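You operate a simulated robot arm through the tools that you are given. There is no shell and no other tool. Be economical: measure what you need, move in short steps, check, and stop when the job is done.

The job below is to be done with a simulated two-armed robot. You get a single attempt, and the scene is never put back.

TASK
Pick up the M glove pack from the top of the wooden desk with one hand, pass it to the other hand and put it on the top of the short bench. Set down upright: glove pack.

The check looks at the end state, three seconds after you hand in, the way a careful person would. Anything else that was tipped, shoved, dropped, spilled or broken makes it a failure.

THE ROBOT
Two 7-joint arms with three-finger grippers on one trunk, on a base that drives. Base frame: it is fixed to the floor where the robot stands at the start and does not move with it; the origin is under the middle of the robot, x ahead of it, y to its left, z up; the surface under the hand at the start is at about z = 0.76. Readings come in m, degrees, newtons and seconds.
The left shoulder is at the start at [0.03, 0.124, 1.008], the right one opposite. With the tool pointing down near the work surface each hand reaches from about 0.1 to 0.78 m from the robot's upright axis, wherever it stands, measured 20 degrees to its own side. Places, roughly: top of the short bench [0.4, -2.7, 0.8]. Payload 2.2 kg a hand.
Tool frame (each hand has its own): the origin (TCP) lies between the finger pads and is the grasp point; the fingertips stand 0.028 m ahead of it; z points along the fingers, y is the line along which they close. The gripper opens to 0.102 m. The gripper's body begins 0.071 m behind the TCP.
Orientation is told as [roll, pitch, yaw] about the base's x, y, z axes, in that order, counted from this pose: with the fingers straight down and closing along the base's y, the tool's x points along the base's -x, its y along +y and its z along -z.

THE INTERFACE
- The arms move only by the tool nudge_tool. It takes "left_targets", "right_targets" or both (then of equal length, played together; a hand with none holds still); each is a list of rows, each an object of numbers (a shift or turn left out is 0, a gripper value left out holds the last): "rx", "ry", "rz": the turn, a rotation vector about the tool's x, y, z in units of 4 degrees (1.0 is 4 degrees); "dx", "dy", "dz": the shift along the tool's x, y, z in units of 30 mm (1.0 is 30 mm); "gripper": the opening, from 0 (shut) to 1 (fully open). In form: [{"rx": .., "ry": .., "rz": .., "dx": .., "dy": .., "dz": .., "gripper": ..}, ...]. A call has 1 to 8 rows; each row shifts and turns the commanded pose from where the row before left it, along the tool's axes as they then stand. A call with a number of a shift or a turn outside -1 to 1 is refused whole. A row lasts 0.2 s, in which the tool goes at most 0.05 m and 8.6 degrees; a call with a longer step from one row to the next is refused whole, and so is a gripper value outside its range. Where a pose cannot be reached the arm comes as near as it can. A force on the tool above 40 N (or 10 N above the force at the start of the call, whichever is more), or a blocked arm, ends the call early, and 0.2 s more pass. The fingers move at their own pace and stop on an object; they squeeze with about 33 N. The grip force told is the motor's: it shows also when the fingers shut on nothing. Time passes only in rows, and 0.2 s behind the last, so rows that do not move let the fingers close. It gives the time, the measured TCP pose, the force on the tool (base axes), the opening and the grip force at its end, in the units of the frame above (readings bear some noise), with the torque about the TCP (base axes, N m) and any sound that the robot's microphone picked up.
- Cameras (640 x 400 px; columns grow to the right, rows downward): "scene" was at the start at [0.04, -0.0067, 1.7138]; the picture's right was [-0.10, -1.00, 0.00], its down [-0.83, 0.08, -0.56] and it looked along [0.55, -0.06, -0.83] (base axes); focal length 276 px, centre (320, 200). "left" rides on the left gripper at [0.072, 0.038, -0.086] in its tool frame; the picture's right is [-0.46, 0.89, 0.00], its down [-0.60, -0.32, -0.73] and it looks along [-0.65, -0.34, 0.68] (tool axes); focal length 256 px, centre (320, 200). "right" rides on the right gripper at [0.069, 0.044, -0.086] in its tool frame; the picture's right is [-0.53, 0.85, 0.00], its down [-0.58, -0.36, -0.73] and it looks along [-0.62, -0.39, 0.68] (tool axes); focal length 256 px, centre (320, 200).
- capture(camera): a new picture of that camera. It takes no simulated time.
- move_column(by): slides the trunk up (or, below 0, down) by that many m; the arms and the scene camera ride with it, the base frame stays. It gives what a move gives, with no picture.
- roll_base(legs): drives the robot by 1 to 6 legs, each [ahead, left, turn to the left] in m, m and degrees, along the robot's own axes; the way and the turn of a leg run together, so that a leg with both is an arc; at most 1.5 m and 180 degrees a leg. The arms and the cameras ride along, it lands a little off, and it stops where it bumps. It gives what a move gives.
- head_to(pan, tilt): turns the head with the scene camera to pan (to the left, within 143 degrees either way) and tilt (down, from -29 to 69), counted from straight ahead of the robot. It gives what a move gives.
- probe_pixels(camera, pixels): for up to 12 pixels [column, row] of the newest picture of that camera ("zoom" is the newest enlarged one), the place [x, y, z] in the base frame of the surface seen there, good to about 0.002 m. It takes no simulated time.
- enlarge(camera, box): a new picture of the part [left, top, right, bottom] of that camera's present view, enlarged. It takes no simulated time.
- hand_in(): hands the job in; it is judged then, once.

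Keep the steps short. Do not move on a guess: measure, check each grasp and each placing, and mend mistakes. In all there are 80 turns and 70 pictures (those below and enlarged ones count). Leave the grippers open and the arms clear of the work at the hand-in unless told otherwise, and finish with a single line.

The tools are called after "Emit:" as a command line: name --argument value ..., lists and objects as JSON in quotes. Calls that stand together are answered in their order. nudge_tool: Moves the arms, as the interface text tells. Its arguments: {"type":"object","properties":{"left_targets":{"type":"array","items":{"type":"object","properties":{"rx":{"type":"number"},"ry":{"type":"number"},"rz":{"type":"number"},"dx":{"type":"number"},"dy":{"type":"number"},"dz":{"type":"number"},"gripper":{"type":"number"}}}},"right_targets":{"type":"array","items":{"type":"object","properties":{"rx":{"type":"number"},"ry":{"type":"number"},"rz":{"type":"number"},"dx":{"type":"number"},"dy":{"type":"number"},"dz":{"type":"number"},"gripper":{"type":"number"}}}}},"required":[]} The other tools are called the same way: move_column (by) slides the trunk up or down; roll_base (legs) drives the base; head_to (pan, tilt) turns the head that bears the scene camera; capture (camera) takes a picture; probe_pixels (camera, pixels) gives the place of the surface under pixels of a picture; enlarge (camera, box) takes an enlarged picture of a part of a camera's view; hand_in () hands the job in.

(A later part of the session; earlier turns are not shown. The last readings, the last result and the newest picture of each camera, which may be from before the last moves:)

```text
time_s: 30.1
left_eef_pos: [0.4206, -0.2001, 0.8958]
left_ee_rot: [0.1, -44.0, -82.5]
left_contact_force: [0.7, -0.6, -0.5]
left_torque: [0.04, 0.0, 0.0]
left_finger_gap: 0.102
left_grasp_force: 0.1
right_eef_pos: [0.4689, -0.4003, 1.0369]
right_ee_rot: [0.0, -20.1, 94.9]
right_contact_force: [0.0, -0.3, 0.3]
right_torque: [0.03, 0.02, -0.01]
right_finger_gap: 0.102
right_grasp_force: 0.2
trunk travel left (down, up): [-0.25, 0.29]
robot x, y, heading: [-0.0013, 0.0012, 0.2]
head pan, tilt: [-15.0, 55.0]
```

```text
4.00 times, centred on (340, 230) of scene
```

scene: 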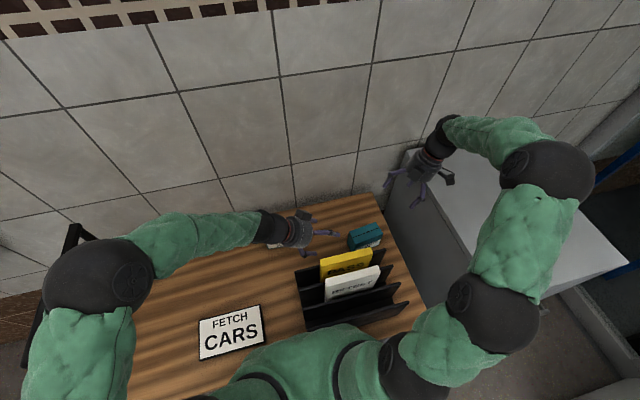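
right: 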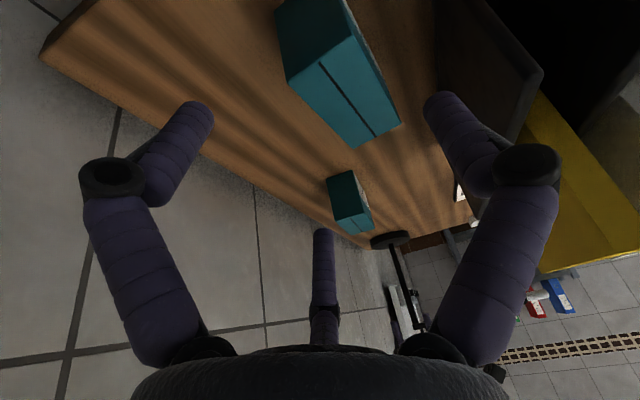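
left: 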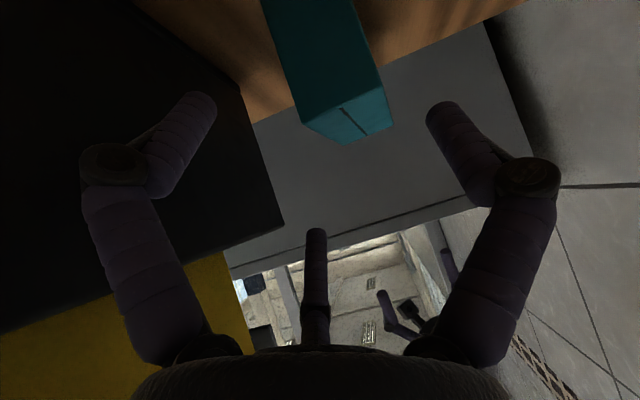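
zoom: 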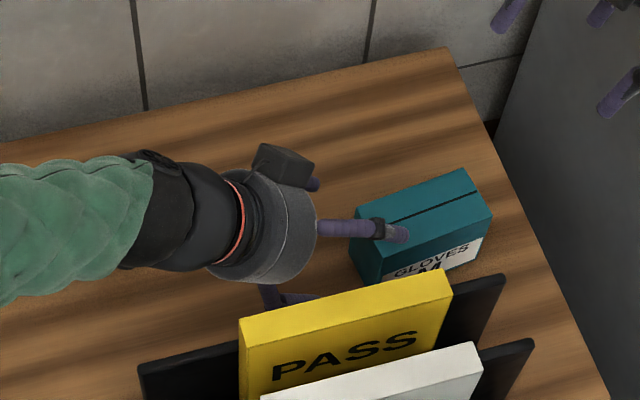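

Aligned: the remaining path is 0.099 m straight along the tool axis. I advance with force watch and check before closing.

Emit:
nudge_tool --left_targets '[{"dz": 0.66}, {"dz": 0.66}, {"dz": 0.66}, {"dz": 0.66}, {"dz": 0.66}]'

Emit:
capture --camera "left"

Emit:
enlarge --camera "scene" --box '[310, 190, 410, 250]'

Emit:
probe_pixels --camera "left" --pixels '[[205, 105], [440, 110], [316, 240], [250, 60], [380, 60], [300, 100]]'

```text
time_s: 31.3
left_eef_pos: [0.4291, -0.2689, 0.8249]
left_ee_rot: [0.1, -44.1, -82.5]
left_contact_force: [0.1, 0.1, -0.3]
left_torque: [-0.01, 0.0, 0.0]
left_finger_gap: 0.1018
left_grasp_force: 0.1
right_eef_pos: [0.4679, -0.4005, 1.0372]
right_ee_rot: [0.0, -20.0, 95.0]
right_contact_force: [-0.5, 0.0, 0.8]
right_torque: [0.04, 0.05, 0.03]
right_finger_gap: 0.1022
right_grasp_force: 0.1
trunk travel left (down, up): [-0.25, 0.29]
robot x, y, heading: [-0.0024, -0.0012, 0.2]
head pan, tilt: [-15.0, 55.0]
```

```text
40 pictures are left
```

left: 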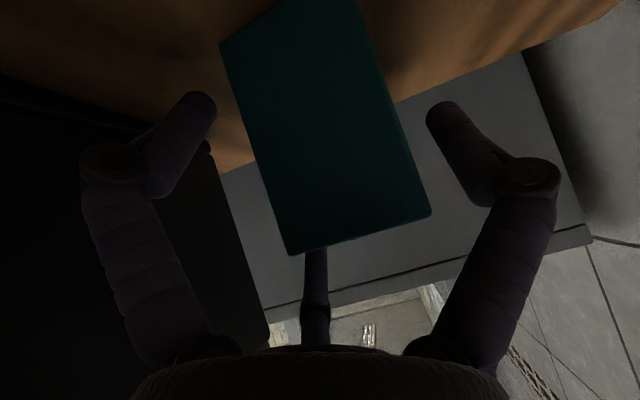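

```text
6.40 times, centred on (360, 220) of scene
```

zoom: 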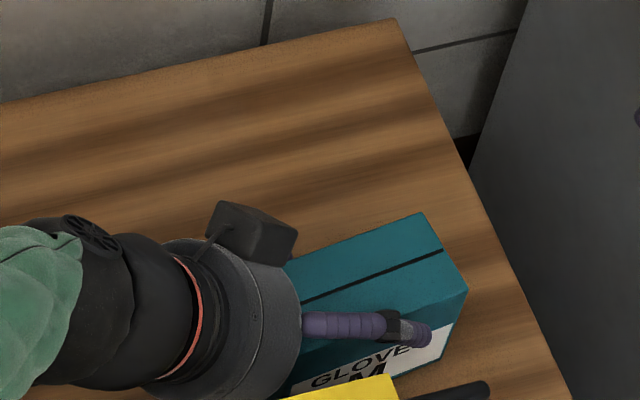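

```text
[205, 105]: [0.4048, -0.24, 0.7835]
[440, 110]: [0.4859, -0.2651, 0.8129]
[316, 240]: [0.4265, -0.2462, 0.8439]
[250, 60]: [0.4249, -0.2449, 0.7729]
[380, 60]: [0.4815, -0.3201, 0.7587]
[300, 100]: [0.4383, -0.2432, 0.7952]
```

Both pair fingers straddle the near face with the single finger on the far face, and no contact force. I close the left gripper.

Emit:
nudge_tool --left_targets '[{"gripper": 0}, {}, {}, {}]'

Emit:
capture --camera "left"

Emit:
enlarge --camera "scene" --box '[310, 190, 410, 250]'

```text
time_s: 32.3
left_eef_pos: [0.429, -0.2702, 0.8259]
left_ee_rot: [0.1, -44.1, -82.5]
left_contact_force: [2.1, 0.5, 5.6]
left_torque: [-0.14, -0.08, 0.17]
left_finger_gap: 0.0768
left_grasp_force: 32.9
right_eef_pos: [0.4673, -0.4007, 1.0377]
right_ee_rot: [0.1, -20.1, 95.0]
right_contact_force: [0.2, 0.1, -0.2]
right_torque: [-0.02, 0.03, 0.0]
right_finger_gap: 0.1019
right_grasp_force: 0.0
trunk travel left (down, up): [-0.25, 0.29]
robot x, y, heading: [0.0013, 0.0031, -0.2]
head pan, tilt: [-15.0, 55.0]
```

```text
38 pictures are left
```

left: 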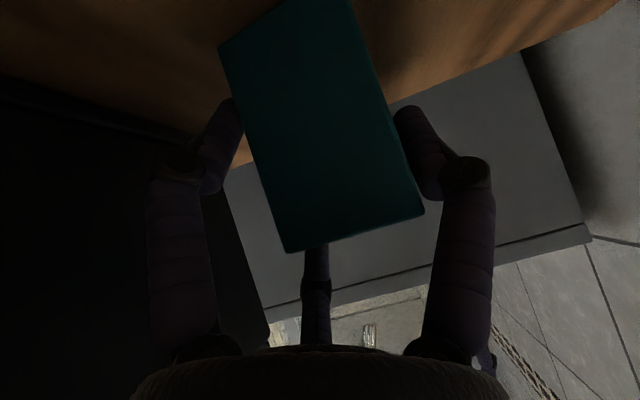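

```text
6.40 times, centred on (360, 220) of scene
```

zoom: 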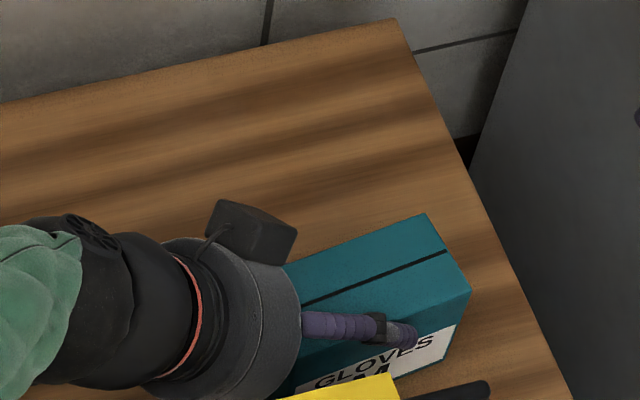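

It closed evenly at 0.0768 with 33 N and the pack hardly moved. I lift 24 mm straight up and check.

Emit:
nudge_tool --left_targets '[{"dx": -0.185, "dz": -0.192}, {"dx": -0.185, "dz": -0.192}, {"dx": -0.185, "dz": -0.192}, {}]'

Emit:
enlarge --camera "scene" --box '[310, 190, 410, 250]'

Emit:
probe_pixels --camera "zoom" --pixels '[[420, 220], [462, 290], [380, 245], [430, 270], [350, 295], [310, 280], [330, 360]]'

```text
time_s: 33.3
left_eef_pos: [0.4294, -0.268, 0.8476]
left_ee_rot: [-0.1, -44.0, -82.5]
left_contact_force: [0.1, -0.1, -3.8]
left_torque: [0.04, 0.04, -0.01]
left_finger_gap: 0.0767
left_grasp_force: 32.8
right_eef_pos: [0.4666, -0.4, 1.0377]
right_ee_rot: [0.1, -20.0, 95.0]
right_contact_force: [0.4, -0.5, -0.3]
right_torque: [0.01, 0.02, 0.02]
right_finger_gap: 0.1018
right_grasp_force: 0.0
trunk travel left (down, up): [-0.25, 0.29]
robot x, y, heading: [0.0001, -0.0001, -0.1]
head pan, tilt: [-15.0, 55.0]
```

```text
6.40 times, centred on (360, 220) of scene
```

zoom: 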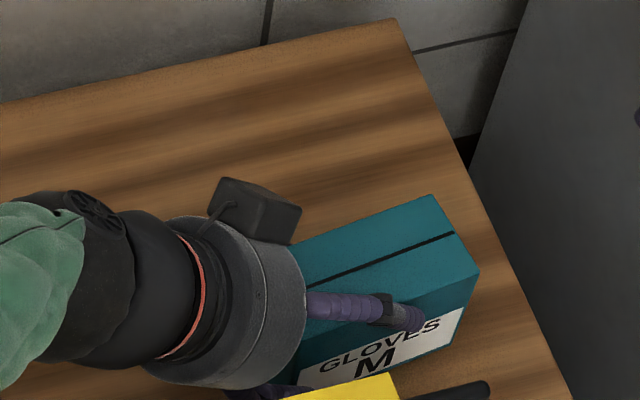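

```text
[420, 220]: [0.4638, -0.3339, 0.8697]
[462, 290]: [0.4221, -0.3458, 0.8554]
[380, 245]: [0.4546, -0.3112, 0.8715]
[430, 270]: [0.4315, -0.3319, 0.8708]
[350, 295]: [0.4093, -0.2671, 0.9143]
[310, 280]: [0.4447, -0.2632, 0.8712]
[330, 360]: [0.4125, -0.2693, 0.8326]
```

Lift confirmed: the pack's top is level at 0.871, about 3.8 N weight. I raise it 0.16 m more, and set the right hand's yaw to 97.5° and tilt to 45° at the same time.

Emit:
nudge_tool --left_targets '[{"dx": -0.463, "dz": -0.479}, {"dx": -0.463, "dz": -0.479}, {"dx": -0.463, "dz": -0.479}, {"dx": -0.463, "dz": -0.479}, {"dx": -0.463, "dz": -0.479}, {"dx": -0.463, "dz": -0.479}, {"dx": -0.463, "dz": -0.479}, {"dx": -0.463, "dz": -0.479}]' --right_targets '[{"dz": -0.9, "rz": -0.588, "rx": -0.214}, {"dz": -0.9, "ry": -0.9}, {"dz": -0.9, "ry": -0.9}, {"dz": -0.9, "ry": -0.9}, {"ry": -0.9}, {"ry": -0.9}, {"ry": -0.9}, {"ry": -0.85}]'

Emit:
capture --camera "scene"

Emit:
capture --camera "right"

```text
time_s: 35.1
left_eef_pos: [0.4278, -0.2689, 1.0084]
left_ee_rot: [0.0, -44.1, -82.5]
left_contact_force: [0.5, -0.3, -2.0]
left_torque: [0.09, 0.03, -0.03]
left_finger_gap: 0.0765
left_grasp_force: 33.3
right_eef_pos: [0.4726, -0.4408, 1.138]
right_ee_rot: [-0.1, -45.1, 97.5]
right_contact_force: [-0.1, -0.6, -0.4]
right_torque: [0.03, -0.01, 0.03]
right_finger_gap: 0.1021
right_grasp_force: 0.0
trunk travel left (down, up): [-0.25, 0.29]
robot x, y, heading: [0.0028, 0.0012, 0.1]
head pan, tilt: [-15.0, 55.0]
```

```text
35 pictures are left
```

scene: 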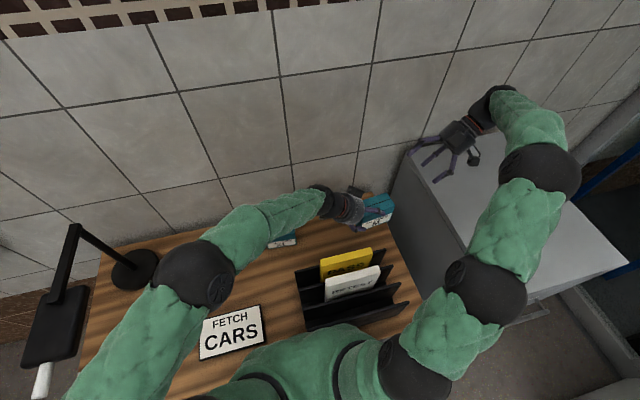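

```text
34 pictures are left
```

right: 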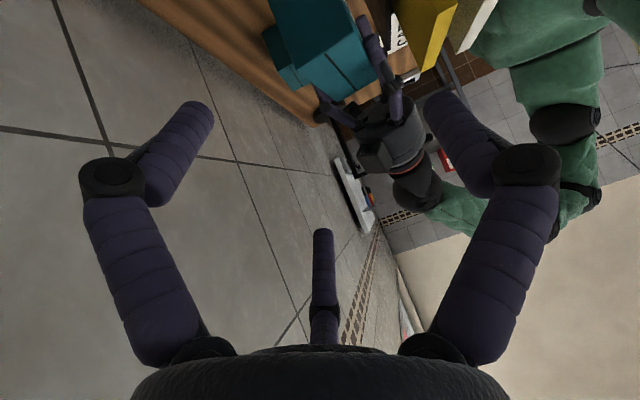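

I zoom in on the held pack in the right view to measure its corners.

Emit:
enlarge --camera "right" --box '[240, 0, 440, 125]'

Emit:
enlarge --camera "scene" --box '[320, 170, 420, 240]'

```text
3.20 times, centred on (340, 62) of right
```

zoom: 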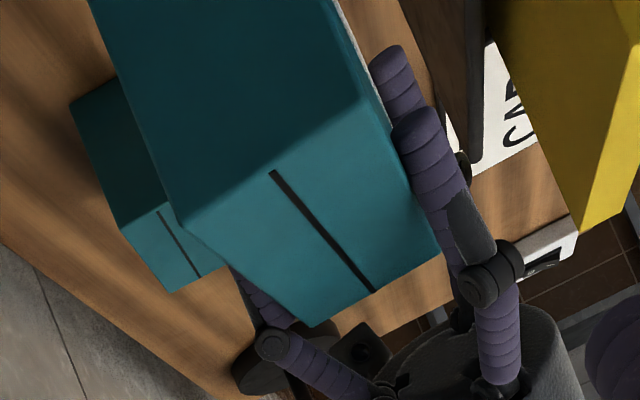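

```text
5.71 times, centred on (370, 205) of scene
```

zoom: 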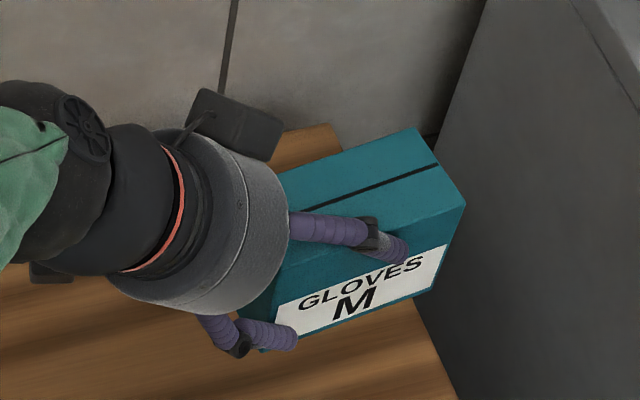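

Emit:
probe_pixels --camera "right" --pixels '[[298, 70], [352, 33], [375, 77], [337, 99], [330, 55], [345, 85], [320, 30], [300, 50], [370, 39], [368, 52], [385, 65], [320, 88]]'

Emit:
probe_pixels --camera "zoom" --pixels '[[415, 132], [462, 205], [295, 180], [278, 310], [430, 290], [265, 345], [380, 240], [400, 252], [285, 340], [330, 310], [430, 215], [350, 165]]'

```text
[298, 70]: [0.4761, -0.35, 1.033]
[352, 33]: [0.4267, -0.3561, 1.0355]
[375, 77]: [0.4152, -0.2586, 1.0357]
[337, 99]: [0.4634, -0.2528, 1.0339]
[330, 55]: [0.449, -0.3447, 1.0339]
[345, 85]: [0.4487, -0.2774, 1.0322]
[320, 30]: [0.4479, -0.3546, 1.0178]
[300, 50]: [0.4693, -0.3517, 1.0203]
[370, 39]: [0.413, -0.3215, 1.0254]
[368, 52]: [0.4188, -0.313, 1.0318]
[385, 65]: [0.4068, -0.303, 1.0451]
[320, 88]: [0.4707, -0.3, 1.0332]
```

```text
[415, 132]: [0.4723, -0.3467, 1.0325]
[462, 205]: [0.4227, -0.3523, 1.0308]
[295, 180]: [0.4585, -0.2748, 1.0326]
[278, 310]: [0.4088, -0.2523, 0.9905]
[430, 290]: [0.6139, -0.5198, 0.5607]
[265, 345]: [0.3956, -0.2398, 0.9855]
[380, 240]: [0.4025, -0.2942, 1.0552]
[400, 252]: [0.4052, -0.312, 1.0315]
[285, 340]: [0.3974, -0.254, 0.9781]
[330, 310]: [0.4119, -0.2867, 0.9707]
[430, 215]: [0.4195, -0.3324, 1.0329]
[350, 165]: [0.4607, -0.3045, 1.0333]
```

The pack's centre is (0.444,-0.301,0.9885), level and yawed 7°. The computed right grasp point is (0.460,-0.328,1.0085). I correct laterally and advance 0.10 m, then check finger clearances.

Emit:
nudge_tool --right_targets '[{"dx": 0.39, "dy": -0.08}, {"dz": 0.67}, {"dz": 0.67}, {"dz": 0.67}, {"dz": 0.67}, {"dz": 0.67}]'

Emit:
capture --camera "right"

Emit:
enlarge --camera "scene" --box '[320, 150, 440, 240]'

```text
time_s: 36.5
left_eef_pos: [0.4288, -0.2683, 1.0093]
left_ee_rot: [0.0, -44.0, -82.4]
left_contact_force: [-0.2, 0.3, -2.2]
left_torque: [0.05, 0.03, 0.01]
left_finger_gap: 0.0765
left_grasp_force: 33.2
right_eef_pos: [0.4663, -0.3788, 1.058]
right_ee_rot: [0.1, -45.0, 97.5]
right_contact_force: [-0.4, 0.0, -0.2]
right_torque: [0.01, 0.01, -0.02]
right_finger_gap: 0.102
right_grasp_force: 0.1
trunk travel left (down, up): [-0.25, 0.29]
robot x, y, heading: [0.0023, -0.0002, 0.0]
head pan, tilt: [-15.0, 55.0]
```

```text
31 pictures are left
```

right: 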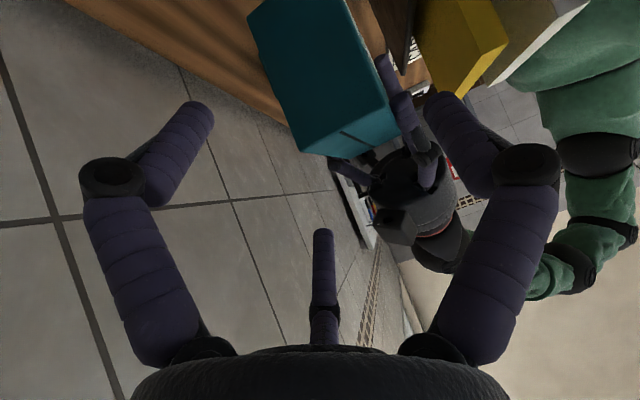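

```text
4.44 times, centred on (380, 195) of scene
```

zoom: 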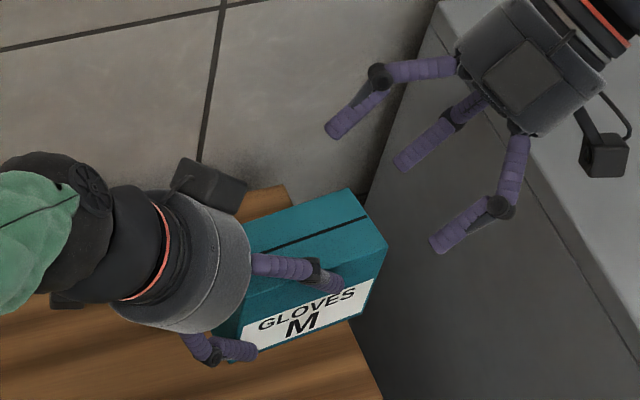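

On line. I advance 0.045 m more and check the finger gaps against the left fingers.

Emit:
nudge_tool --right_targets '[{"dz": 0.5}, {"dz": 0.5}, {"dz": 0.5}]'

Emit:
enlarge --camera "right" --box '[180, 0, 500, 200]'

Emit:
enlarge --camera "scene" --box '[330, 160, 430, 230]'

```text
time_s: 37.3
left_eef_pos: [0.4284, -0.2679, 1.0088]
left_ee_rot: [0.0, -44.0, -82.5]
left_contact_force: [0.2, -0.3, -2.7]
left_torque: [0.04, 0.05, 0.03]
left_finger_gap: 0.0768
left_grasp_force: 32.7
right_eef_pos: [0.4612, -0.3463, 1.0265]
right_ee_rot: [0.0, -44.9, 97.4]
right_contact_force: [0.4, 0.8, 0.8]
right_torque: [-0.03, -0.03, 0.02]
right_finger_gap: 0.1016
right_grasp_force: 0.1
trunk travel left (down, up): [-0.25, 0.29]
robot x, y, heading: [0.0013, -0.0004, -0.3]
head pan, tilt: [-15.0, 55.0]
```

```text
2.00 times, centred on (340, 100) of right
```

zoom: 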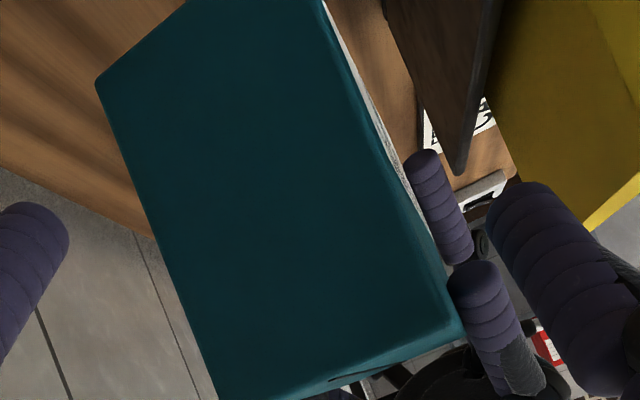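

```text
5.71 times, centred on (380, 195) of scene
```

zoom: 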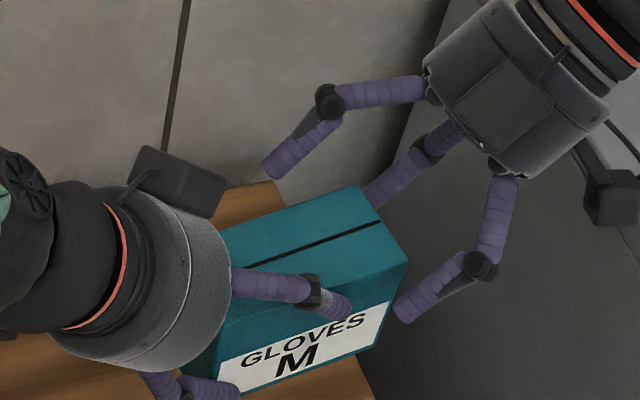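

The right single finger heads just below the left upper finger, as planned. I advance the last 0.026 m in small steps with the force watch.

Emit:
nudge_tool --right_targets '[{"dz": 0.29}, {"dz": 0.29}, {"dz": 0.29}, {}]'

Emit:
enlarge --camera "scene" --box '[330, 160, 430, 230]'

Emit:
capture --camera "right"

```text
time_s: 38.3
left_eef_pos: [0.4284, -0.2677, 1.0096]
left_ee_rot: [-0.1, -43.9, -82.4]
left_contact_force: [0.0, 0.1, -1.4]
left_torque: [0.05, 0.04, -0.01]
left_finger_gap: 0.0767
left_grasp_force: 33.0
right_eef_pos: [0.4595, -0.3288, 1.0088]
right_ee_rot: [0.0, -45.0, 97.5]
right_contact_force: [-0.1, -0.2, -0.1]
right_torque: [0.01, 0.02, -0.01]
right_finger_gap: 0.102
right_grasp_force: 0.1
trunk travel left (down, up): [-0.25, 0.29]
robot x, y, heading: [-0.0004, 0.0008, -0.1]
head pan, tilt: [-15.0, 55.0]
```

```text
5.71 times, centred on (380, 195) of scene
```

zoom: 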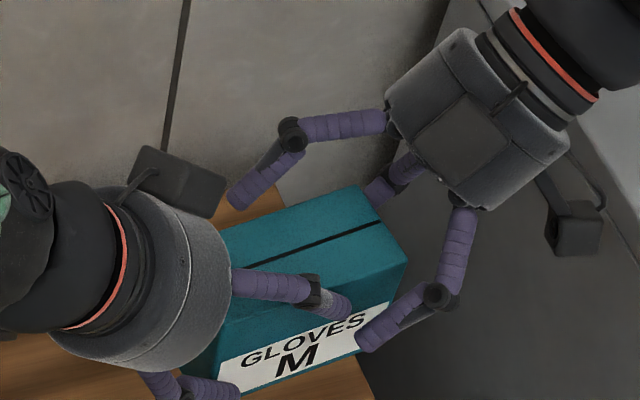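

```text
26 pictures are left
```

right: 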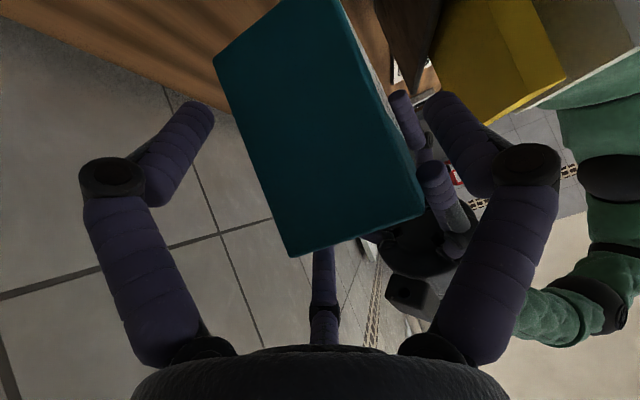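

No contact, and the fingers are clear of each other. I close the right gripper while the left holds.

Emit:
nudge_tool --right_targets '[{"gripper": 0}, {}, {}, {}]'

Emit:
enlarge --camera "scene" --box '[330, 160, 430, 230]'

```text
time_s: 39.3
left_eef_pos: [0.4285, -0.2676, 1.0081]
left_ee_rot: [-0.1, -43.9, -82.6]
left_contact_force: [1.1, 5.6, -8.4]
left_torque: [0.37, -0.32, 0.39]
left_finger_gap: 0.077
left_grasp_force: 33.1
right_eef_pos: [0.4589, -0.3288, 1.0083]
right_ee_rot: [-0.1, -45.0, 97.5]
right_contact_force: [-2.1, -4.9, 5.6]
right_torque: [0.06, 0.46, -0.14]
right_finger_gap: 0.0769
right_grasp_force: 33.3
trunk travel left (down, up): [-0.25, 0.29]
robot x, y, heading: [-0.0003, -0.0011, 0.3]
head pan, tilt: [-15.0, 55.0]
```

```text
5.71 times, centred on (380, 195) of scene
```

zoom: 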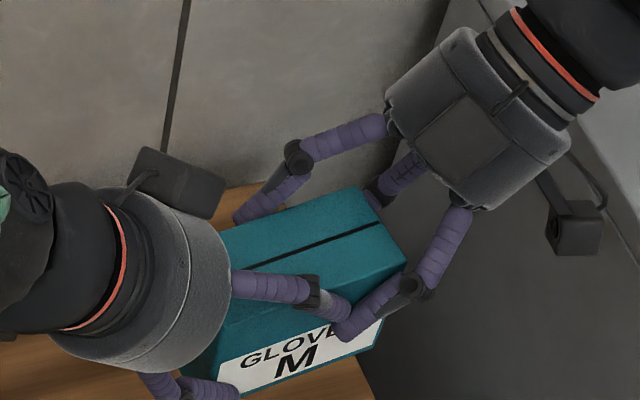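

Both hands hold it: right at 0.0769 with 33 N, matching the pack's thickness. I open the left hand.

Emit:
nudge_tool --left_targets '[{"gripper": 0.85}, {}, {"gripper": 1}, {}, {}]'

Emit:
enlarge --camera "scene" --box '[330, 160, 430, 230]'

```text
time_s: 40.5
left_eef_pos: [0.4288, -0.2683, 1.0087]
left_ee_rot: [0.0, -44.0, -82.5]
left_contact_force: [0.2, 0.2, -0.7]
left_torque: [0.02, 0.0, 0.01]
left_finger_gap: 0.102
left_grasp_force: 0.1
right_eef_pos: [0.4598, -0.3283, 1.008]
right_ee_rot: [0.0, -45.0, 97.5]
right_contact_force: [-1.0, 0.0, -0.3]
right_torque: [-0.03, -0.02, 0.0]
right_finger_gap: 0.0768
right_grasp_force: 33.5
trunk travel left (down, up): [-0.25, 0.29]
robot x, y, heading: [0.0013, -0.0001, 0.4]
head pan, tilt: [-15.0, 55.0]
```

```text
5.71 times, centred on (380, 195) of scene
```

zoom: 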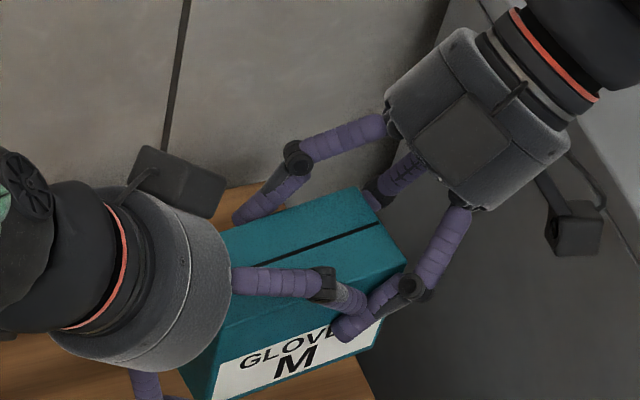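

The pack stays put, held by the right hand. I back the left hand out along its own axis.

Emit:
nudge_tool --left_targets '[{"dz": -0.3}, {"dz": -0.5}, {"dz": -0.8}, {"dz": -0.8}, {"dz": -0.8}, {"dz": -0.8}, {"dz": -0.8}]'

Emit:
capture --camera "scene"

Emit:
probe_pixels --camera "scene" --pixels '[[373, 195], [390, 207], [362, 214], [355, 200], [375, 205], [350, 205], [360, 205], [365, 222], [370, 220], [352, 225]]'

```text
time_s: 42.1
left_eef_pos: [0.4156, -0.1684, 1.1121]
left_ee_rot: [-0.1, -44.0, -82.5]
left_contact_force: [-0.3, 0.5, -0.7]
left_torque: [0.0, 0.0, -0.03]
left_finger_gap: 0.1018
left_grasp_force: 0.1
right_eef_pos: [0.4591, -0.3291, 1.0081]
right_ee_rot: [0.0, -45.0, 97.6]
right_contact_force: [0.0, -0.7, 0.6]
right_torque: [-0.06, -0.04, -0.01]
right_finger_gap: 0.0767
right_grasp_force: 32.8
trunk travel left (down, up): [-0.25, 0.29]
robot x, y, heading: [0.0027, 0.004, 0.2]
head pan, tilt: [-15.0, 55.0]
```

```text
23 pictures are left
```

scene: 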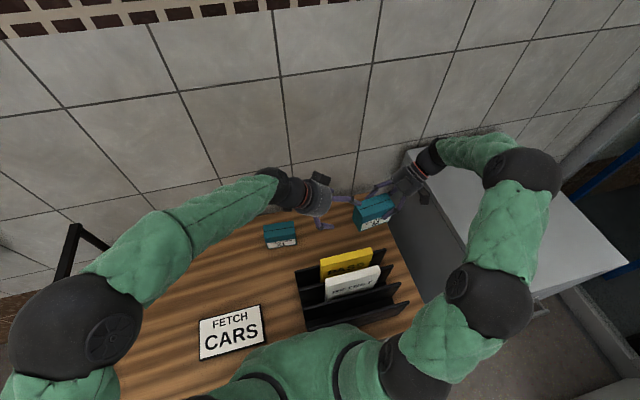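

```text
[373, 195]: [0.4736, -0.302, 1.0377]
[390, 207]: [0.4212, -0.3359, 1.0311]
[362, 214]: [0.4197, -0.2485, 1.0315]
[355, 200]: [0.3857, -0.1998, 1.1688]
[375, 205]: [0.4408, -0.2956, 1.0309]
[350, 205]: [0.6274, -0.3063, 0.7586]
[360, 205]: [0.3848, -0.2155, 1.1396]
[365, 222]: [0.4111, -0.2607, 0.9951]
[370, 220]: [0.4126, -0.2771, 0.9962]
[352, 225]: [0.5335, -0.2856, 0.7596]
```

Handover done: the pack is level in the right hand alone (top at 1.031). Before backing away I measure the lamp on the left and both elbows, so nothing gets swept.

Emit:
probe_pixels --camera "scene" --pixels '[[72, 230], [66, 265], [100, 242], [75, 315], [45, 280], [110, 350], [525, 170], [555, 180], [490, 290], [45, 385], [180, 230], [520, 330]]'

Emit:
head_to --pan 40 --tilt 50

Emit:
capture --camera "scene"

```text
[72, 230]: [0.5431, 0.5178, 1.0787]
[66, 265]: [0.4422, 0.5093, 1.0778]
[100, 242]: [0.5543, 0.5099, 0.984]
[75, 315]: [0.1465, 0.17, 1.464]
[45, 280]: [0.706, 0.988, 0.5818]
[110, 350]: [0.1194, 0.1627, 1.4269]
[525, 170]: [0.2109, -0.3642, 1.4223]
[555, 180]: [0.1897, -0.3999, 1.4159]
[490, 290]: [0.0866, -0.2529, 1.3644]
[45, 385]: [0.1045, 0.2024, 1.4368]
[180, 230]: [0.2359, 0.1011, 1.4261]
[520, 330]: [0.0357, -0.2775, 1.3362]
```

```text
time_s: 43.4
left_eef_pos: [0.417, -0.1687, 1.1122]
left_ee_rot: [0.1, -44.0, -82.4]
left_contact_force: [0.3, -0.6, -0.1]
left_torque: [-0.01, 0.02, -0.01]
left_finger_gap: 0.1019
left_grasp_force: 0.1
right_eef_pos: [0.4591, -0.3292, 1.0076]
right_ee_rot: [-0.1, -45.0, 97.4]
right_contact_force: [-0.1, -0.1, -0.2]
right_torque: [-0.08, -0.01, -0.01]
right_finger_gap: 0.0766
right_grasp_force: 33.0
trunk travel left (down, up): [-0.25, 0.29]
robot x, y, heading: [0.0001, 0.0033, -0.1]
head pan, tilt: [40.0, 50.0]
```

```text
22 pictures are left
```

scene: 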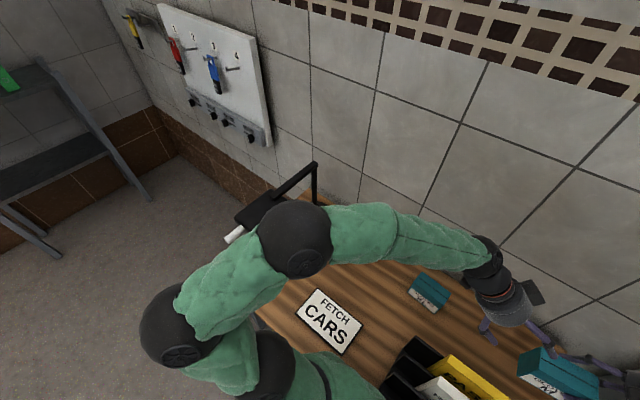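

Elbows are high (z≈1.4) and well inside the lamp. I raise the trunk 0.12 m to clear the rack cards, draw the left hand aside, then back away 0.45 m.

Emit:
move_column --by 0.12

Emit:
nudge_tool --left_targets '[{"dx": 0.8, "dz": -0.77}, {"dx": 0.8, "dz": -0.77}, {"dx": 0.8, "dz": -0.77}, {"dx": 0.8, "dz": -0.77}, {"dx": 0.8, "dz": -0.77}, {"dx": 0.8, "dz": -0.77}]'

Emit:
roll_base --legs '[[-0.45, 0, 0]]'

```text
time_s: 44.9
left_eef_pos: [0.4166, -0.1688, 1.233]
left_ee_rot: [-0.1, -44.0, -82.4]
left_contact_force: [-0.5, -0.5, -0.3]
left_torque: [-0.03, -0.03, 0.02]
left_finger_gap: 0.1019
left_grasp_force: 0.1
right_eef_pos: [0.4593, -0.3284, 1.1269]
right_ee_rot: [0.2, -45.0, 97.5]
right_contact_force: [-0.2, -0.6, -2.6]
right_torque: [-0.1, -0.03, 0.0]
right_finger_gap: 0.0768
right_grasp_force: 33.4
trunk travel left (down, up): [-0.37, 0.17]
robot x, y, heading: [-0.0028, -0.0001, -0.1]
head pan, tilt: [40.0, 50.0]
```

```text
time_s: 46.3
left_eef_pos: [0.3895, 0.0302, 1.2324]
left_ee_rot: [0.0, -43.9, -82.5]
left_contact_force: [-0.7, -0.4, 0.6]
left_torque: [0.0, -0.01, -0.02]
left_finger_gap: 0.1019
left_grasp_force: 0.0
right_eef_pos: [0.4592, -0.3274, 1.128]
right_ee_rot: [0.1, -45.0, 97.5]
right_contact_force: [0.7, 0.0, -2.3]
right_torque: [-0.07, -0.03, 0.03]
right_finger_gap: 0.0765
right_grasp_force: 32.7
trunk travel left (down, up): [-0.37, 0.17]
robot x, y, heading: [0.003, -0.0013, -0.0]
head pan, tilt: [40.0, 50.0]
```

```text
time_s: 49.0
left_eef_pos: [-0.065, 0.0311, 1.2321]
left_ee_rot: [0.0, -43.9, -82.3]
left_contact_force: [-0.1, 0.2, -0.9]
left_torque: [0.0, -0.03, 0.02]
left_finger_gap: 0.1021
left_grasp_force: 0.1
right_eef_pos: [0.0061, -0.3274, 1.1265]
right_ee_rot: [0.0, -45.0, 97.7]
right_contact_force: [0.1, 0.5, -2.7]
right_torque: [-0.07, -0.06, -0.03]
right_finger_gap: 0.0766
right_grasp_force: 32.9
trunk travel left (down, up): [-0.37, 0.17]
robot x, y, heading: [-0.4527, 0.0002, 0.1]
head pan, tilt: [40.0, 50.0]
```

Clear. I draw both hands in about 0.1 m towards the body to be compact for driving, and look towards the opening.

Emit:
nudge_tool --left_targets '[{"dy": -0.8}, {"dy": -0.8}, {"dy": -0.8}, {"dy": -0.8}]' --right_targets '[{"dy": 0.8}, {"dy": 0.8}, {"dy": 0.8}, {"dy": 0.8}]'

Emit:
head_to --pan -110 --tilt 35

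Emit:
capture --camera "scene"

```text
time_s: 50.0
left_eef_pos: [-0.1628, 0.0173, 1.2332]
left_ee_rot: [0.1, -44.1, -82.4]
left_contact_force: [-1.4, 0.0, 0.2]
left_torque: [0.02, -0.01, 0.0]
left_finger_gap: 0.1021
left_grasp_force: 0.0
right_eef_pos: [-0.09, -0.3407, 1.1287]
right_ee_rot: [-0.1, -44.9, 97.8]
right_contact_force: [-0.9, -0.9, -1.2]
right_torque: [-0.1, -0.03, -0.02]
right_finger_gap: 0.0766
right_grasp_force: 33.1
trunk travel left (down, up): [-0.37, 0.17]
robot x, y, heading: [-0.4544, -0.0, 0.1]
head pan, tilt: [40.0, 50.0]
```

```text
time_s: 52.4
left_eef_pos: [-0.1597, 0.0165, 1.231]
left_ee_rot: [0.0, -44.0, -82.3]
left_contact_force: [0.4, 0.1, 0.3]
left_torque: [0.03, -0.01, -0.02]
left_finger_gap: 0.1018
left_grasp_force: 0.1
right_eef_pos: [-0.0893, -0.3412, 1.1278]
right_ee_rot: [0.0, -45.0, 97.7]
right_contact_force: [-0.4, 1.5, -2.0]
right_torque: [-0.05, -0.05, 0.0]
right_finger_gap: 0.0767
right_grasp_force: 32.9
trunk travel left (down, up): [-0.37, 0.17]
robot x, y, heading: [-0.4499, -0.0005, 0.1]
head pan, tilt: [-110.0, 35.0]
```

```text
21 pictures are left
```

scene: 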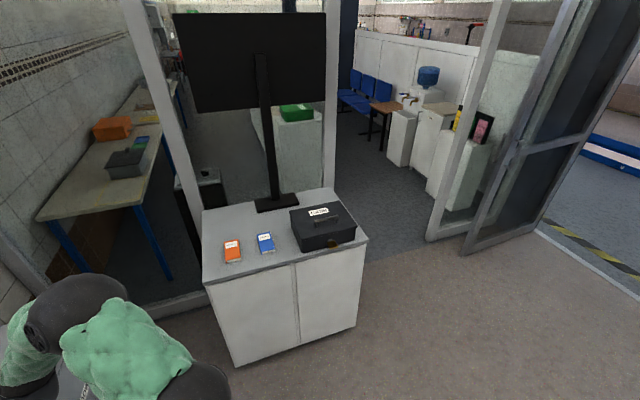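

I measure the opening's limits: the counter's side, the right post and the door leaf, plus the far-side furniture.

Emit:
probe_pixels --camera "scene" --pixels '[[360, 310], [366, 240], [430, 240], [433, 215], [470, 254], [330, 150], [462, 235], [300, 180], [413, 150], [440, 190], [385, 240], [195, 300]]'

```text
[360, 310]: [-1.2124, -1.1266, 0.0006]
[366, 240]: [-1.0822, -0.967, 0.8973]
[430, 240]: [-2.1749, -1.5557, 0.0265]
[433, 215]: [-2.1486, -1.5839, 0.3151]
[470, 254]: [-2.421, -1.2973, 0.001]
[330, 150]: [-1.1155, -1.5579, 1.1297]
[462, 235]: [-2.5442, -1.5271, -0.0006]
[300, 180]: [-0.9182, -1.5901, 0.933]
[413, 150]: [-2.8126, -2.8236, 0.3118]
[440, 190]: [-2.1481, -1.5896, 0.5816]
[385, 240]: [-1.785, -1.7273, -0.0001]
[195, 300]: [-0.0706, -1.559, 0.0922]
```

The gap is x -1.13 to -2.14. Keeping the heading, I drive back to x≈-1.65, then strafe right to y≈-1.1, and check the position before passing through.

Emit:
roll_base --legs '[[-1.19, 0, 0], [0, -0.9, 0]]'

Emit:
head_to --pan -90 --tilt 40

Emit:
capture --camera "scene"

```text
time_s: 62.7
left_eef_pos: [-1.3528, -0.8877, 1.2321]
left_ee_rot: [0.0, -44.0, -83.1]
left_contact_force: [-0.1, 0.5, 0.9]
left_torque: [0.04, -0.01, 0.0]
left_finger_gap: 0.1022
left_grasp_force: 0.1
right_eef_pos: [-1.2846, -1.2449, 1.1287]
right_ee_rot: [0.0, -44.9, 96.9]
right_contact_force: [-0.2, 0.3, -1.4]
right_torque: [-0.02, 0.0, 0.01]
right_finger_gap: 0.0767
right_grasp_force: 33.3
trunk travel left (down, up): [-0.37, 0.17]
robot x, y, heading: [-1.6441, -0.9028, -0.6]
head pan, tilt: [-110.0, 35.0]
```

```text
time_s: 63.5
left_eef_pos: [-1.3521, -0.8875, 1.2317]
left_ee_rot: [0.1, -44.0, -83.0]
left_contact_force: [-0.3, 0.2, 0.3]
left_torque: [0.02, 0.0, 0.0]
left_finger_gap: 0.1022
left_grasp_force: 0.1
right_eef_pos: [-1.2828, -1.2443, 1.1291]
right_ee_rot: [0.0, -45.1, 97.0]
right_contact_force: [0.5, -0.6, -2.7]
right_torque: [-0.04, -0.05, 0.03]
right_finger_gap: 0.0767
right_grasp_force: 32.6
trunk travel left (down, up): [-0.37, 0.17]
robot x, y, heading: [-1.6462, -0.8996, -0.5]
head pan, tilt: [-90.0, 40.0]
```

```text
20 pictures are left
```

scene: 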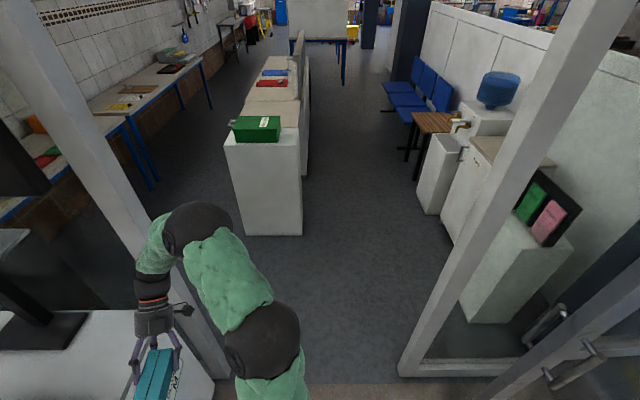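

The gap is ahead, with the pack about 0.1 m clear of the left post. I shift 0.03 m back for balance and measure the white counter beyond before strafing through.

Emit:
probe_pixels --camera "scene" --pixels '[[270, 237], [240, 235], [300, 235], [255, 130], [225, 140], [410, 375], [435, 215], [150, 190], [100, 190], [60, 170], [230, 350], [165, 240]]'

Emit:
roll_base --legs '[[-0.03, 0, 0.5], [0, -0.75, 0]]'

```text
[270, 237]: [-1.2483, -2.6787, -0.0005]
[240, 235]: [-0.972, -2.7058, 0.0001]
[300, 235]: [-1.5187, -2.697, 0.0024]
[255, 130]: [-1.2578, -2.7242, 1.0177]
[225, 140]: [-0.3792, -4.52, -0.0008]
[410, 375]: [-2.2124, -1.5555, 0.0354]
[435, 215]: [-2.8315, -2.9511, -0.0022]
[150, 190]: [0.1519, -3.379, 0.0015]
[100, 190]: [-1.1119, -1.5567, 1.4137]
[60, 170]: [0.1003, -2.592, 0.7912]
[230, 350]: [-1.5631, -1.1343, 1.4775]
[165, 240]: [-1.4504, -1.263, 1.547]
```

```text
time_s: 68.0
left_eef_pos: [-1.3824, -1.63, 1.2318]
left_ee_rot: [0.0, -43.9, -82.8]
left_contact_force: [0.0, -0.1, 0.4]
left_torque: [0.01, -0.02, 0.0]
left_finger_gap: 0.1021
left_grasp_force: 0.1
right_eef_pos: [-1.3129, -1.9871, 1.1283]
right_ee_rot: [0.0, -45.0, 97.3]
right_contact_force: [0.0, -0.8, -2.3]
right_torque: [-0.05, -0.06, -0.02]
right_finger_gap: 0.0766
right_grasp_force: 32.6
trunk travel left (down, up): [-0.37, 0.17]
robot x, y, heading: [-1.6748, -1.6438, -0.1]
head pan, tilt: [-90.0, 40.0]
```

The white counter's face is at y≈-2.69 (x -0.95 to -1.52), so the corridor runs between it and the partition. I strafe to y≈-2.1 and look ahead toward the bench.

Emit:
roll_base --legs '[[0, -0.46, 0]]'

Emit:
head_to --pan -10 --tilt 35

Emit:
capture --camera "scene"

```text
time_s: 70.8
left_eef_pos: [-1.3857, -2.0853, 1.2316]
left_ee_rot: [0.0, -44.0, -82.7]
left_contact_force: [-0.1, -0.3, 1.2]
left_torque: [0.0, -0.01, -0.03]
left_finger_gap: 0.1019
left_grasp_force: 0.1
right_eef_pos: [-1.3153, -2.4425, 1.1288]
right_ee_rot: [0.0, -45.0, 97.2]
right_contact_force: [0.1, 0.5, -1.6]
right_torque: [-0.05, -0.03, -0.04]
right_finger_gap: 0.0769
right_grasp_force: 33.6
trunk travel left (down, up): [-0.37, 0.17]
robot x, y, heading: [-1.6827, -2.0971, -0.2]
head pan, tilt: [-90.0, 40.0]
```

```text
time_s: 72.3
left_eef_pos: [-1.3845, -2.0845, 1.2319]
left_ee_rot: [0.0, -44.0, -82.8]
left_contact_force: [-0.1, -0.1, -0.2]
left_torque: [0.0, 0.01, 0.01]
left_finger_gap: 0.1019
left_grasp_force: 0.1
right_eef_pos: [-1.3156, -2.442, 1.1271]
right_ee_rot: [-0.1, -45.1, 97.2]
right_contact_force: [0.3, 0.1, -2.2]
right_torque: [-0.03, -0.02, 0.0]
right_finger_gap: 0.0765
right_grasp_force: 32.7
trunk travel left (down, up): [-0.37, 0.17]
robot x, y, heading: [-1.6735, -2.0983, -0.0]
head pan, tilt: [-10.0, 35.0]
```

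```text
19 pictures are left
```

scene: 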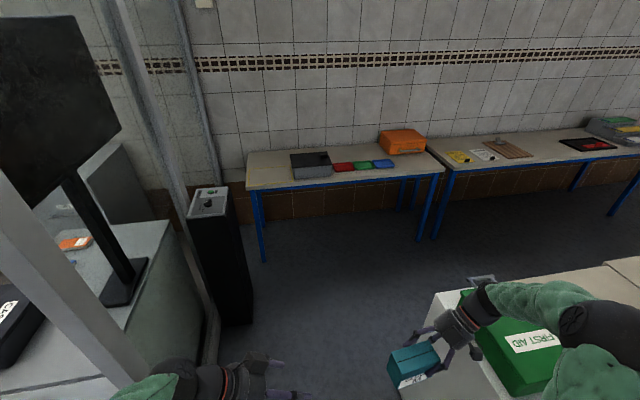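

This is the short bench, holding a grey box, red/green/blue pieces and an orange box. I measure bench, items, the dark stand and the first-aid counter.

Emit:
probe_pixels --camera "scene" --pixels '[[247, 190], [443, 172], [426, 150], [248, 155], [330, 176], [295, 178], [393, 166], [385, 153], [425, 150], [230, 225], [250, 320], [420, 172]]'

Emit:
probe_pixels --camera "scene" --pixels '[[240, 200], [190, 215], [228, 187], [455, 165], [437, 310], [480, 280], [350, 160], [290, 155], [275, 175], [340, 168], [400, 178], [410, 165]]'

Emit:
enlarge --camera "scene" --box '[235, 120, 455, 210]'

```text
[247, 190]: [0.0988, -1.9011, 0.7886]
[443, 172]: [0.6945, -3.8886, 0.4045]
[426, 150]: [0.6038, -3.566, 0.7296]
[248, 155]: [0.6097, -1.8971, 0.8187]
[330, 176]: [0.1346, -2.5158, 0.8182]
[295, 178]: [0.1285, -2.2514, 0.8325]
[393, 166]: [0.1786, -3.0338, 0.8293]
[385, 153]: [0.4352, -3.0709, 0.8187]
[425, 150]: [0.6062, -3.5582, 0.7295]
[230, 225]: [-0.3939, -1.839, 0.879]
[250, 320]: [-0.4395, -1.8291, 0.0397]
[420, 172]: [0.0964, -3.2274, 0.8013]
```

```text
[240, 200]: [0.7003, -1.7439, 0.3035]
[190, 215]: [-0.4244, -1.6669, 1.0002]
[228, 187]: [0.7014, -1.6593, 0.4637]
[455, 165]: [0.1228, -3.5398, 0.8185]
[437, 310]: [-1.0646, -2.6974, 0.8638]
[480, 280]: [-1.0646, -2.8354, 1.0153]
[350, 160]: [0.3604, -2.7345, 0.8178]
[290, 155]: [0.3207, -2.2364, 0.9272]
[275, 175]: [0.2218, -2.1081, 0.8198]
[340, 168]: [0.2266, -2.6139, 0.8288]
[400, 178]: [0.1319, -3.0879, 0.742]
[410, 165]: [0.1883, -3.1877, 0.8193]
```

```text
2.91 times, centred on (345, 165) of scene
```

zoom: 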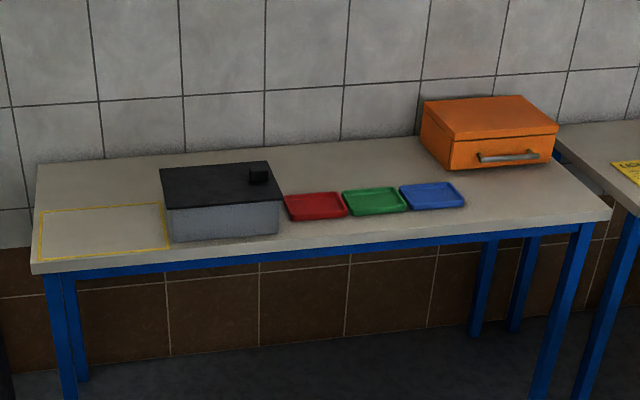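

Bench top is at z 0.8187. A free spot lies at its right front, beyond the blue tray. I probe its boundaries.

Emit:
probe_pixels --camera "zoom" --pixels '[[452, 168], [550, 158], [424, 145], [464, 200], [455, 188], [605, 208], [575, 175], [520, 200], [555, 195], [500, 180], [560, 125], [600, 212]]'

```text
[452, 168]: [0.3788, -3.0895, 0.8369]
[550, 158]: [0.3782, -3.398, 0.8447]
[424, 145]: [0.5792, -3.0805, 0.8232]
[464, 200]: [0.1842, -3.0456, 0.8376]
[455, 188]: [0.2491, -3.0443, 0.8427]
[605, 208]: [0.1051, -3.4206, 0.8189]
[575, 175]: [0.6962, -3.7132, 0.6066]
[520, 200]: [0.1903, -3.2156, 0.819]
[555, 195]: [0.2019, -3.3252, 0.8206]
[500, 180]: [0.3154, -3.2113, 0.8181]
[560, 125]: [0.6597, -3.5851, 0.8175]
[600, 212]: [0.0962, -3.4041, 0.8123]
```

Free area: x 0.105–0.375, y -3.05 to -3.42. Target pack centre is (0.225,-3.21). I drive: right 0.1, ahead 1.2 along the corridor, then right 0.7 along the bench.

Emit:
roll_base --legs '[[0, -0.1, 0], [1.2, 0, 0]]'

Emit:
roll_base --legs '[[0, -0.68, 0]]'

Emit:
head_to --pan -25 --tilt 55

Emit:
capture --camera "scene"

```text
time_s: 79.1
left_eef_pos: [-0.1894, -2.191, 1.2326]
left_ee_rot: [0.0, -44.1, -82.9]
left_contact_force: [0.8, 0.4, -0.6]
left_torque: [-0.01, -0.01, 0.01]
left_finger_gap: 0.1021
left_grasp_force: 0.1
right_eef_pos: [-0.1201, -2.5482, 1.1284]
right_ee_rot: [0.1, -45.0, 97.2]
right_contact_force: [0.0, -0.5, -2.1]
right_torque: [-0.07, -0.04, 0.02]
right_finger_gap: 0.0767
right_grasp_force: 33.3
trunk travel left (down, up): [-0.37, 0.17]
robot x, y, heading: [-0.4828, -2.2086, -0.2]
head pan, tilt: [-10.0, 35.0]
```

```text
time_s: 82.8
left_eef_pos: [-0.1931, -2.8723, 1.231]
left_ee_rot: [0.1, -44.0, -82.9]
left_contact_force: [-0.4, 0.0, 0.4]
left_torque: [0.01, 0.01, 0.01]
left_finger_gap: 0.102
left_grasp_force: 0.0
right_eef_pos: [-0.1263, -3.2312, 1.1275]
right_ee_rot: [-0.1, -44.9, 97.2]
right_contact_force: [0.2, 0.1, -2.2]
right_torque: [-0.04, -0.02, 0.02]
right_finger_gap: 0.0766
right_grasp_force: 33.0
trunk travel left (down, up): [-0.37, 0.17]
robot x, y, heading: [-0.4843, -2.8866, -0.4]
head pan, tilt: [-10.0, 35.0]
```

```text
time_s: 83.7
left_eef_pos: [-0.1936, -2.8722, 1.2319]
left_ee_rot: [0.1, -43.9, -82.9]
left_contact_force: [0.6, 0.4, -0.2]
left_torque: [-0.04, 0.01, -0.03]
left_finger_gap: 0.1019
left_grasp_force: 0.1
right_eef_pos: [-0.1254, -3.23, 1.1284]
right_ee_rot: [0.0, -45.0, 97.1]
right_contact_force: [-0.3, 0.7, -1.9]
right_torque: [-0.09, -0.04, 0.03]
right_finger_gap: 0.0767
right_grasp_force: 33.0
trunk travel left (down, up): [-0.37, 0.17]
robot x, y, heading: [-0.4866, -2.8889, -0.4]
head pan, tilt: [-25.0, 55.0]
```

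```text
17 pictures are left
```

scene: 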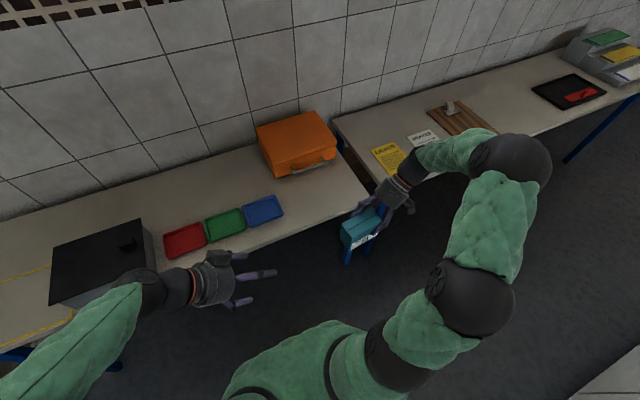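

All clear; the pack is over the corridor in front of the free spot. I extend the right arm 0.21 m forward at height, drive 0.15 m ahead, then measure the pack against the spot.

Emit:
nudge_tool --right_targets '[{"dy": -0.893, "dx": 0.1, "dz": -0.1}, {"dy": -0.893, "dx": 0.1, "dz": -0.1}, {"dy": -0.893, "dx": 0.1, "dz": -0.1}, {"dy": -0.893, "dx": 0.1, "dz": -0.1}, {"dy": -0.893, "dx": 0.1, "dz": -0.1}, {"dy": -0.893, "dx": 0.1, "dz": -0.1}, {"dy": -0.893, "dx": 0.1, "dz": -0.1}, {"dy": -0.893, "dx": 0.1, "dz": -0.1}]'

Emit:
roll_base --legs '[[0.15, 0, 0.4]]'

Emit:
move_column --by -0.16

Emit:
enlarge --camera "scene" --box '[240, 100, 480, 250]'

```text
time_s: 85.5
left_eef_pos: [-0.1923, -2.8721, 1.2315]
left_ee_rot: [-0.2, -44.0, -82.9]
left_contact_force: [1.5, 0.3, 0.2]
left_torque: [0.0, 0.0, -0.07]
left_finger_gap: 0.102
left_grasp_force: 0.1
right_eef_pos: [0.0923, -3.2377, 1.1269]
right_ee_rot: [0.1, -45.0, 97.0]
right_contact_force: [0.0, 0.9, -1.7]
right_torque: [-0.06, 0.05, 0.0]
right_finger_gap: 0.0768
right_grasp_force: 33.2
trunk travel left (down, up): [-0.37, 0.17]
robot x, y, heading: [-0.4865, -2.8817, -0.6]
head pan, tilt: [-25.0, 55.0]
```

```text
time_s: 86.8
left_eef_pos: [-0.0428, -2.8692, 1.2315]
left_ee_rot: [-0.1, -44.0, -82.5]
left_contact_force: [0.8, -0.5, -0.7]
left_torque: [-0.01, 0.03, 0.0]
left_finger_gap: 0.1018
left_grasp_force: 0.0
right_eef_pos: [0.2443, -3.2345, 1.1274]
right_ee_rot: [0.2, -45.0, 97.4]
right_contact_force: [0.1, 0.1, -2.6]
right_torque: [-0.02, -0.02, 0.02]
right_finger_gap: 0.0766
right_grasp_force: 32.8
trunk travel left (down, up): [-0.37, 0.17]
robot x, y, heading: [-0.3371, -2.8865, -0.0]
head pan, tilt: [-25.0, 55.0]
```

```text
time_s: 88.7
left_eef_pos: [-0.0424, -2.8706, 1.0731]
left_ee_rot: [0.0, -44.0, -82.6]
left_contact_force: [1.3, -0.6, 0.5]
left_torque: [-0.02, -0.03, -0.05]
left_finger_gap: 0.102
left_grasp_force: 0.1
right_eef_pos: [0.2442, -3.2336, 0.9685]
right_ee_rot: [0.0, -45.0, 97.5]
right_contact_force: [0.5, 1.0, -1.9]
right_torque: [-0.03, -0.01, 0.0]
right_finger_gap: 0.0767
right_grasp_force: 32.9
trunk travel left (down, up): [-0.21, 0.33]
robot x, y, heading: [-0.3378, -2.8859, 0.1]
head pan, tilt: [-25.0, 55.0]
```

```text
2.67 times, centred on (360, 175) of scene
```

zoom: 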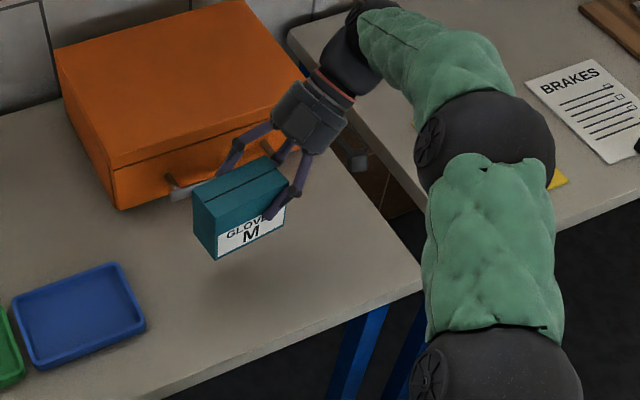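

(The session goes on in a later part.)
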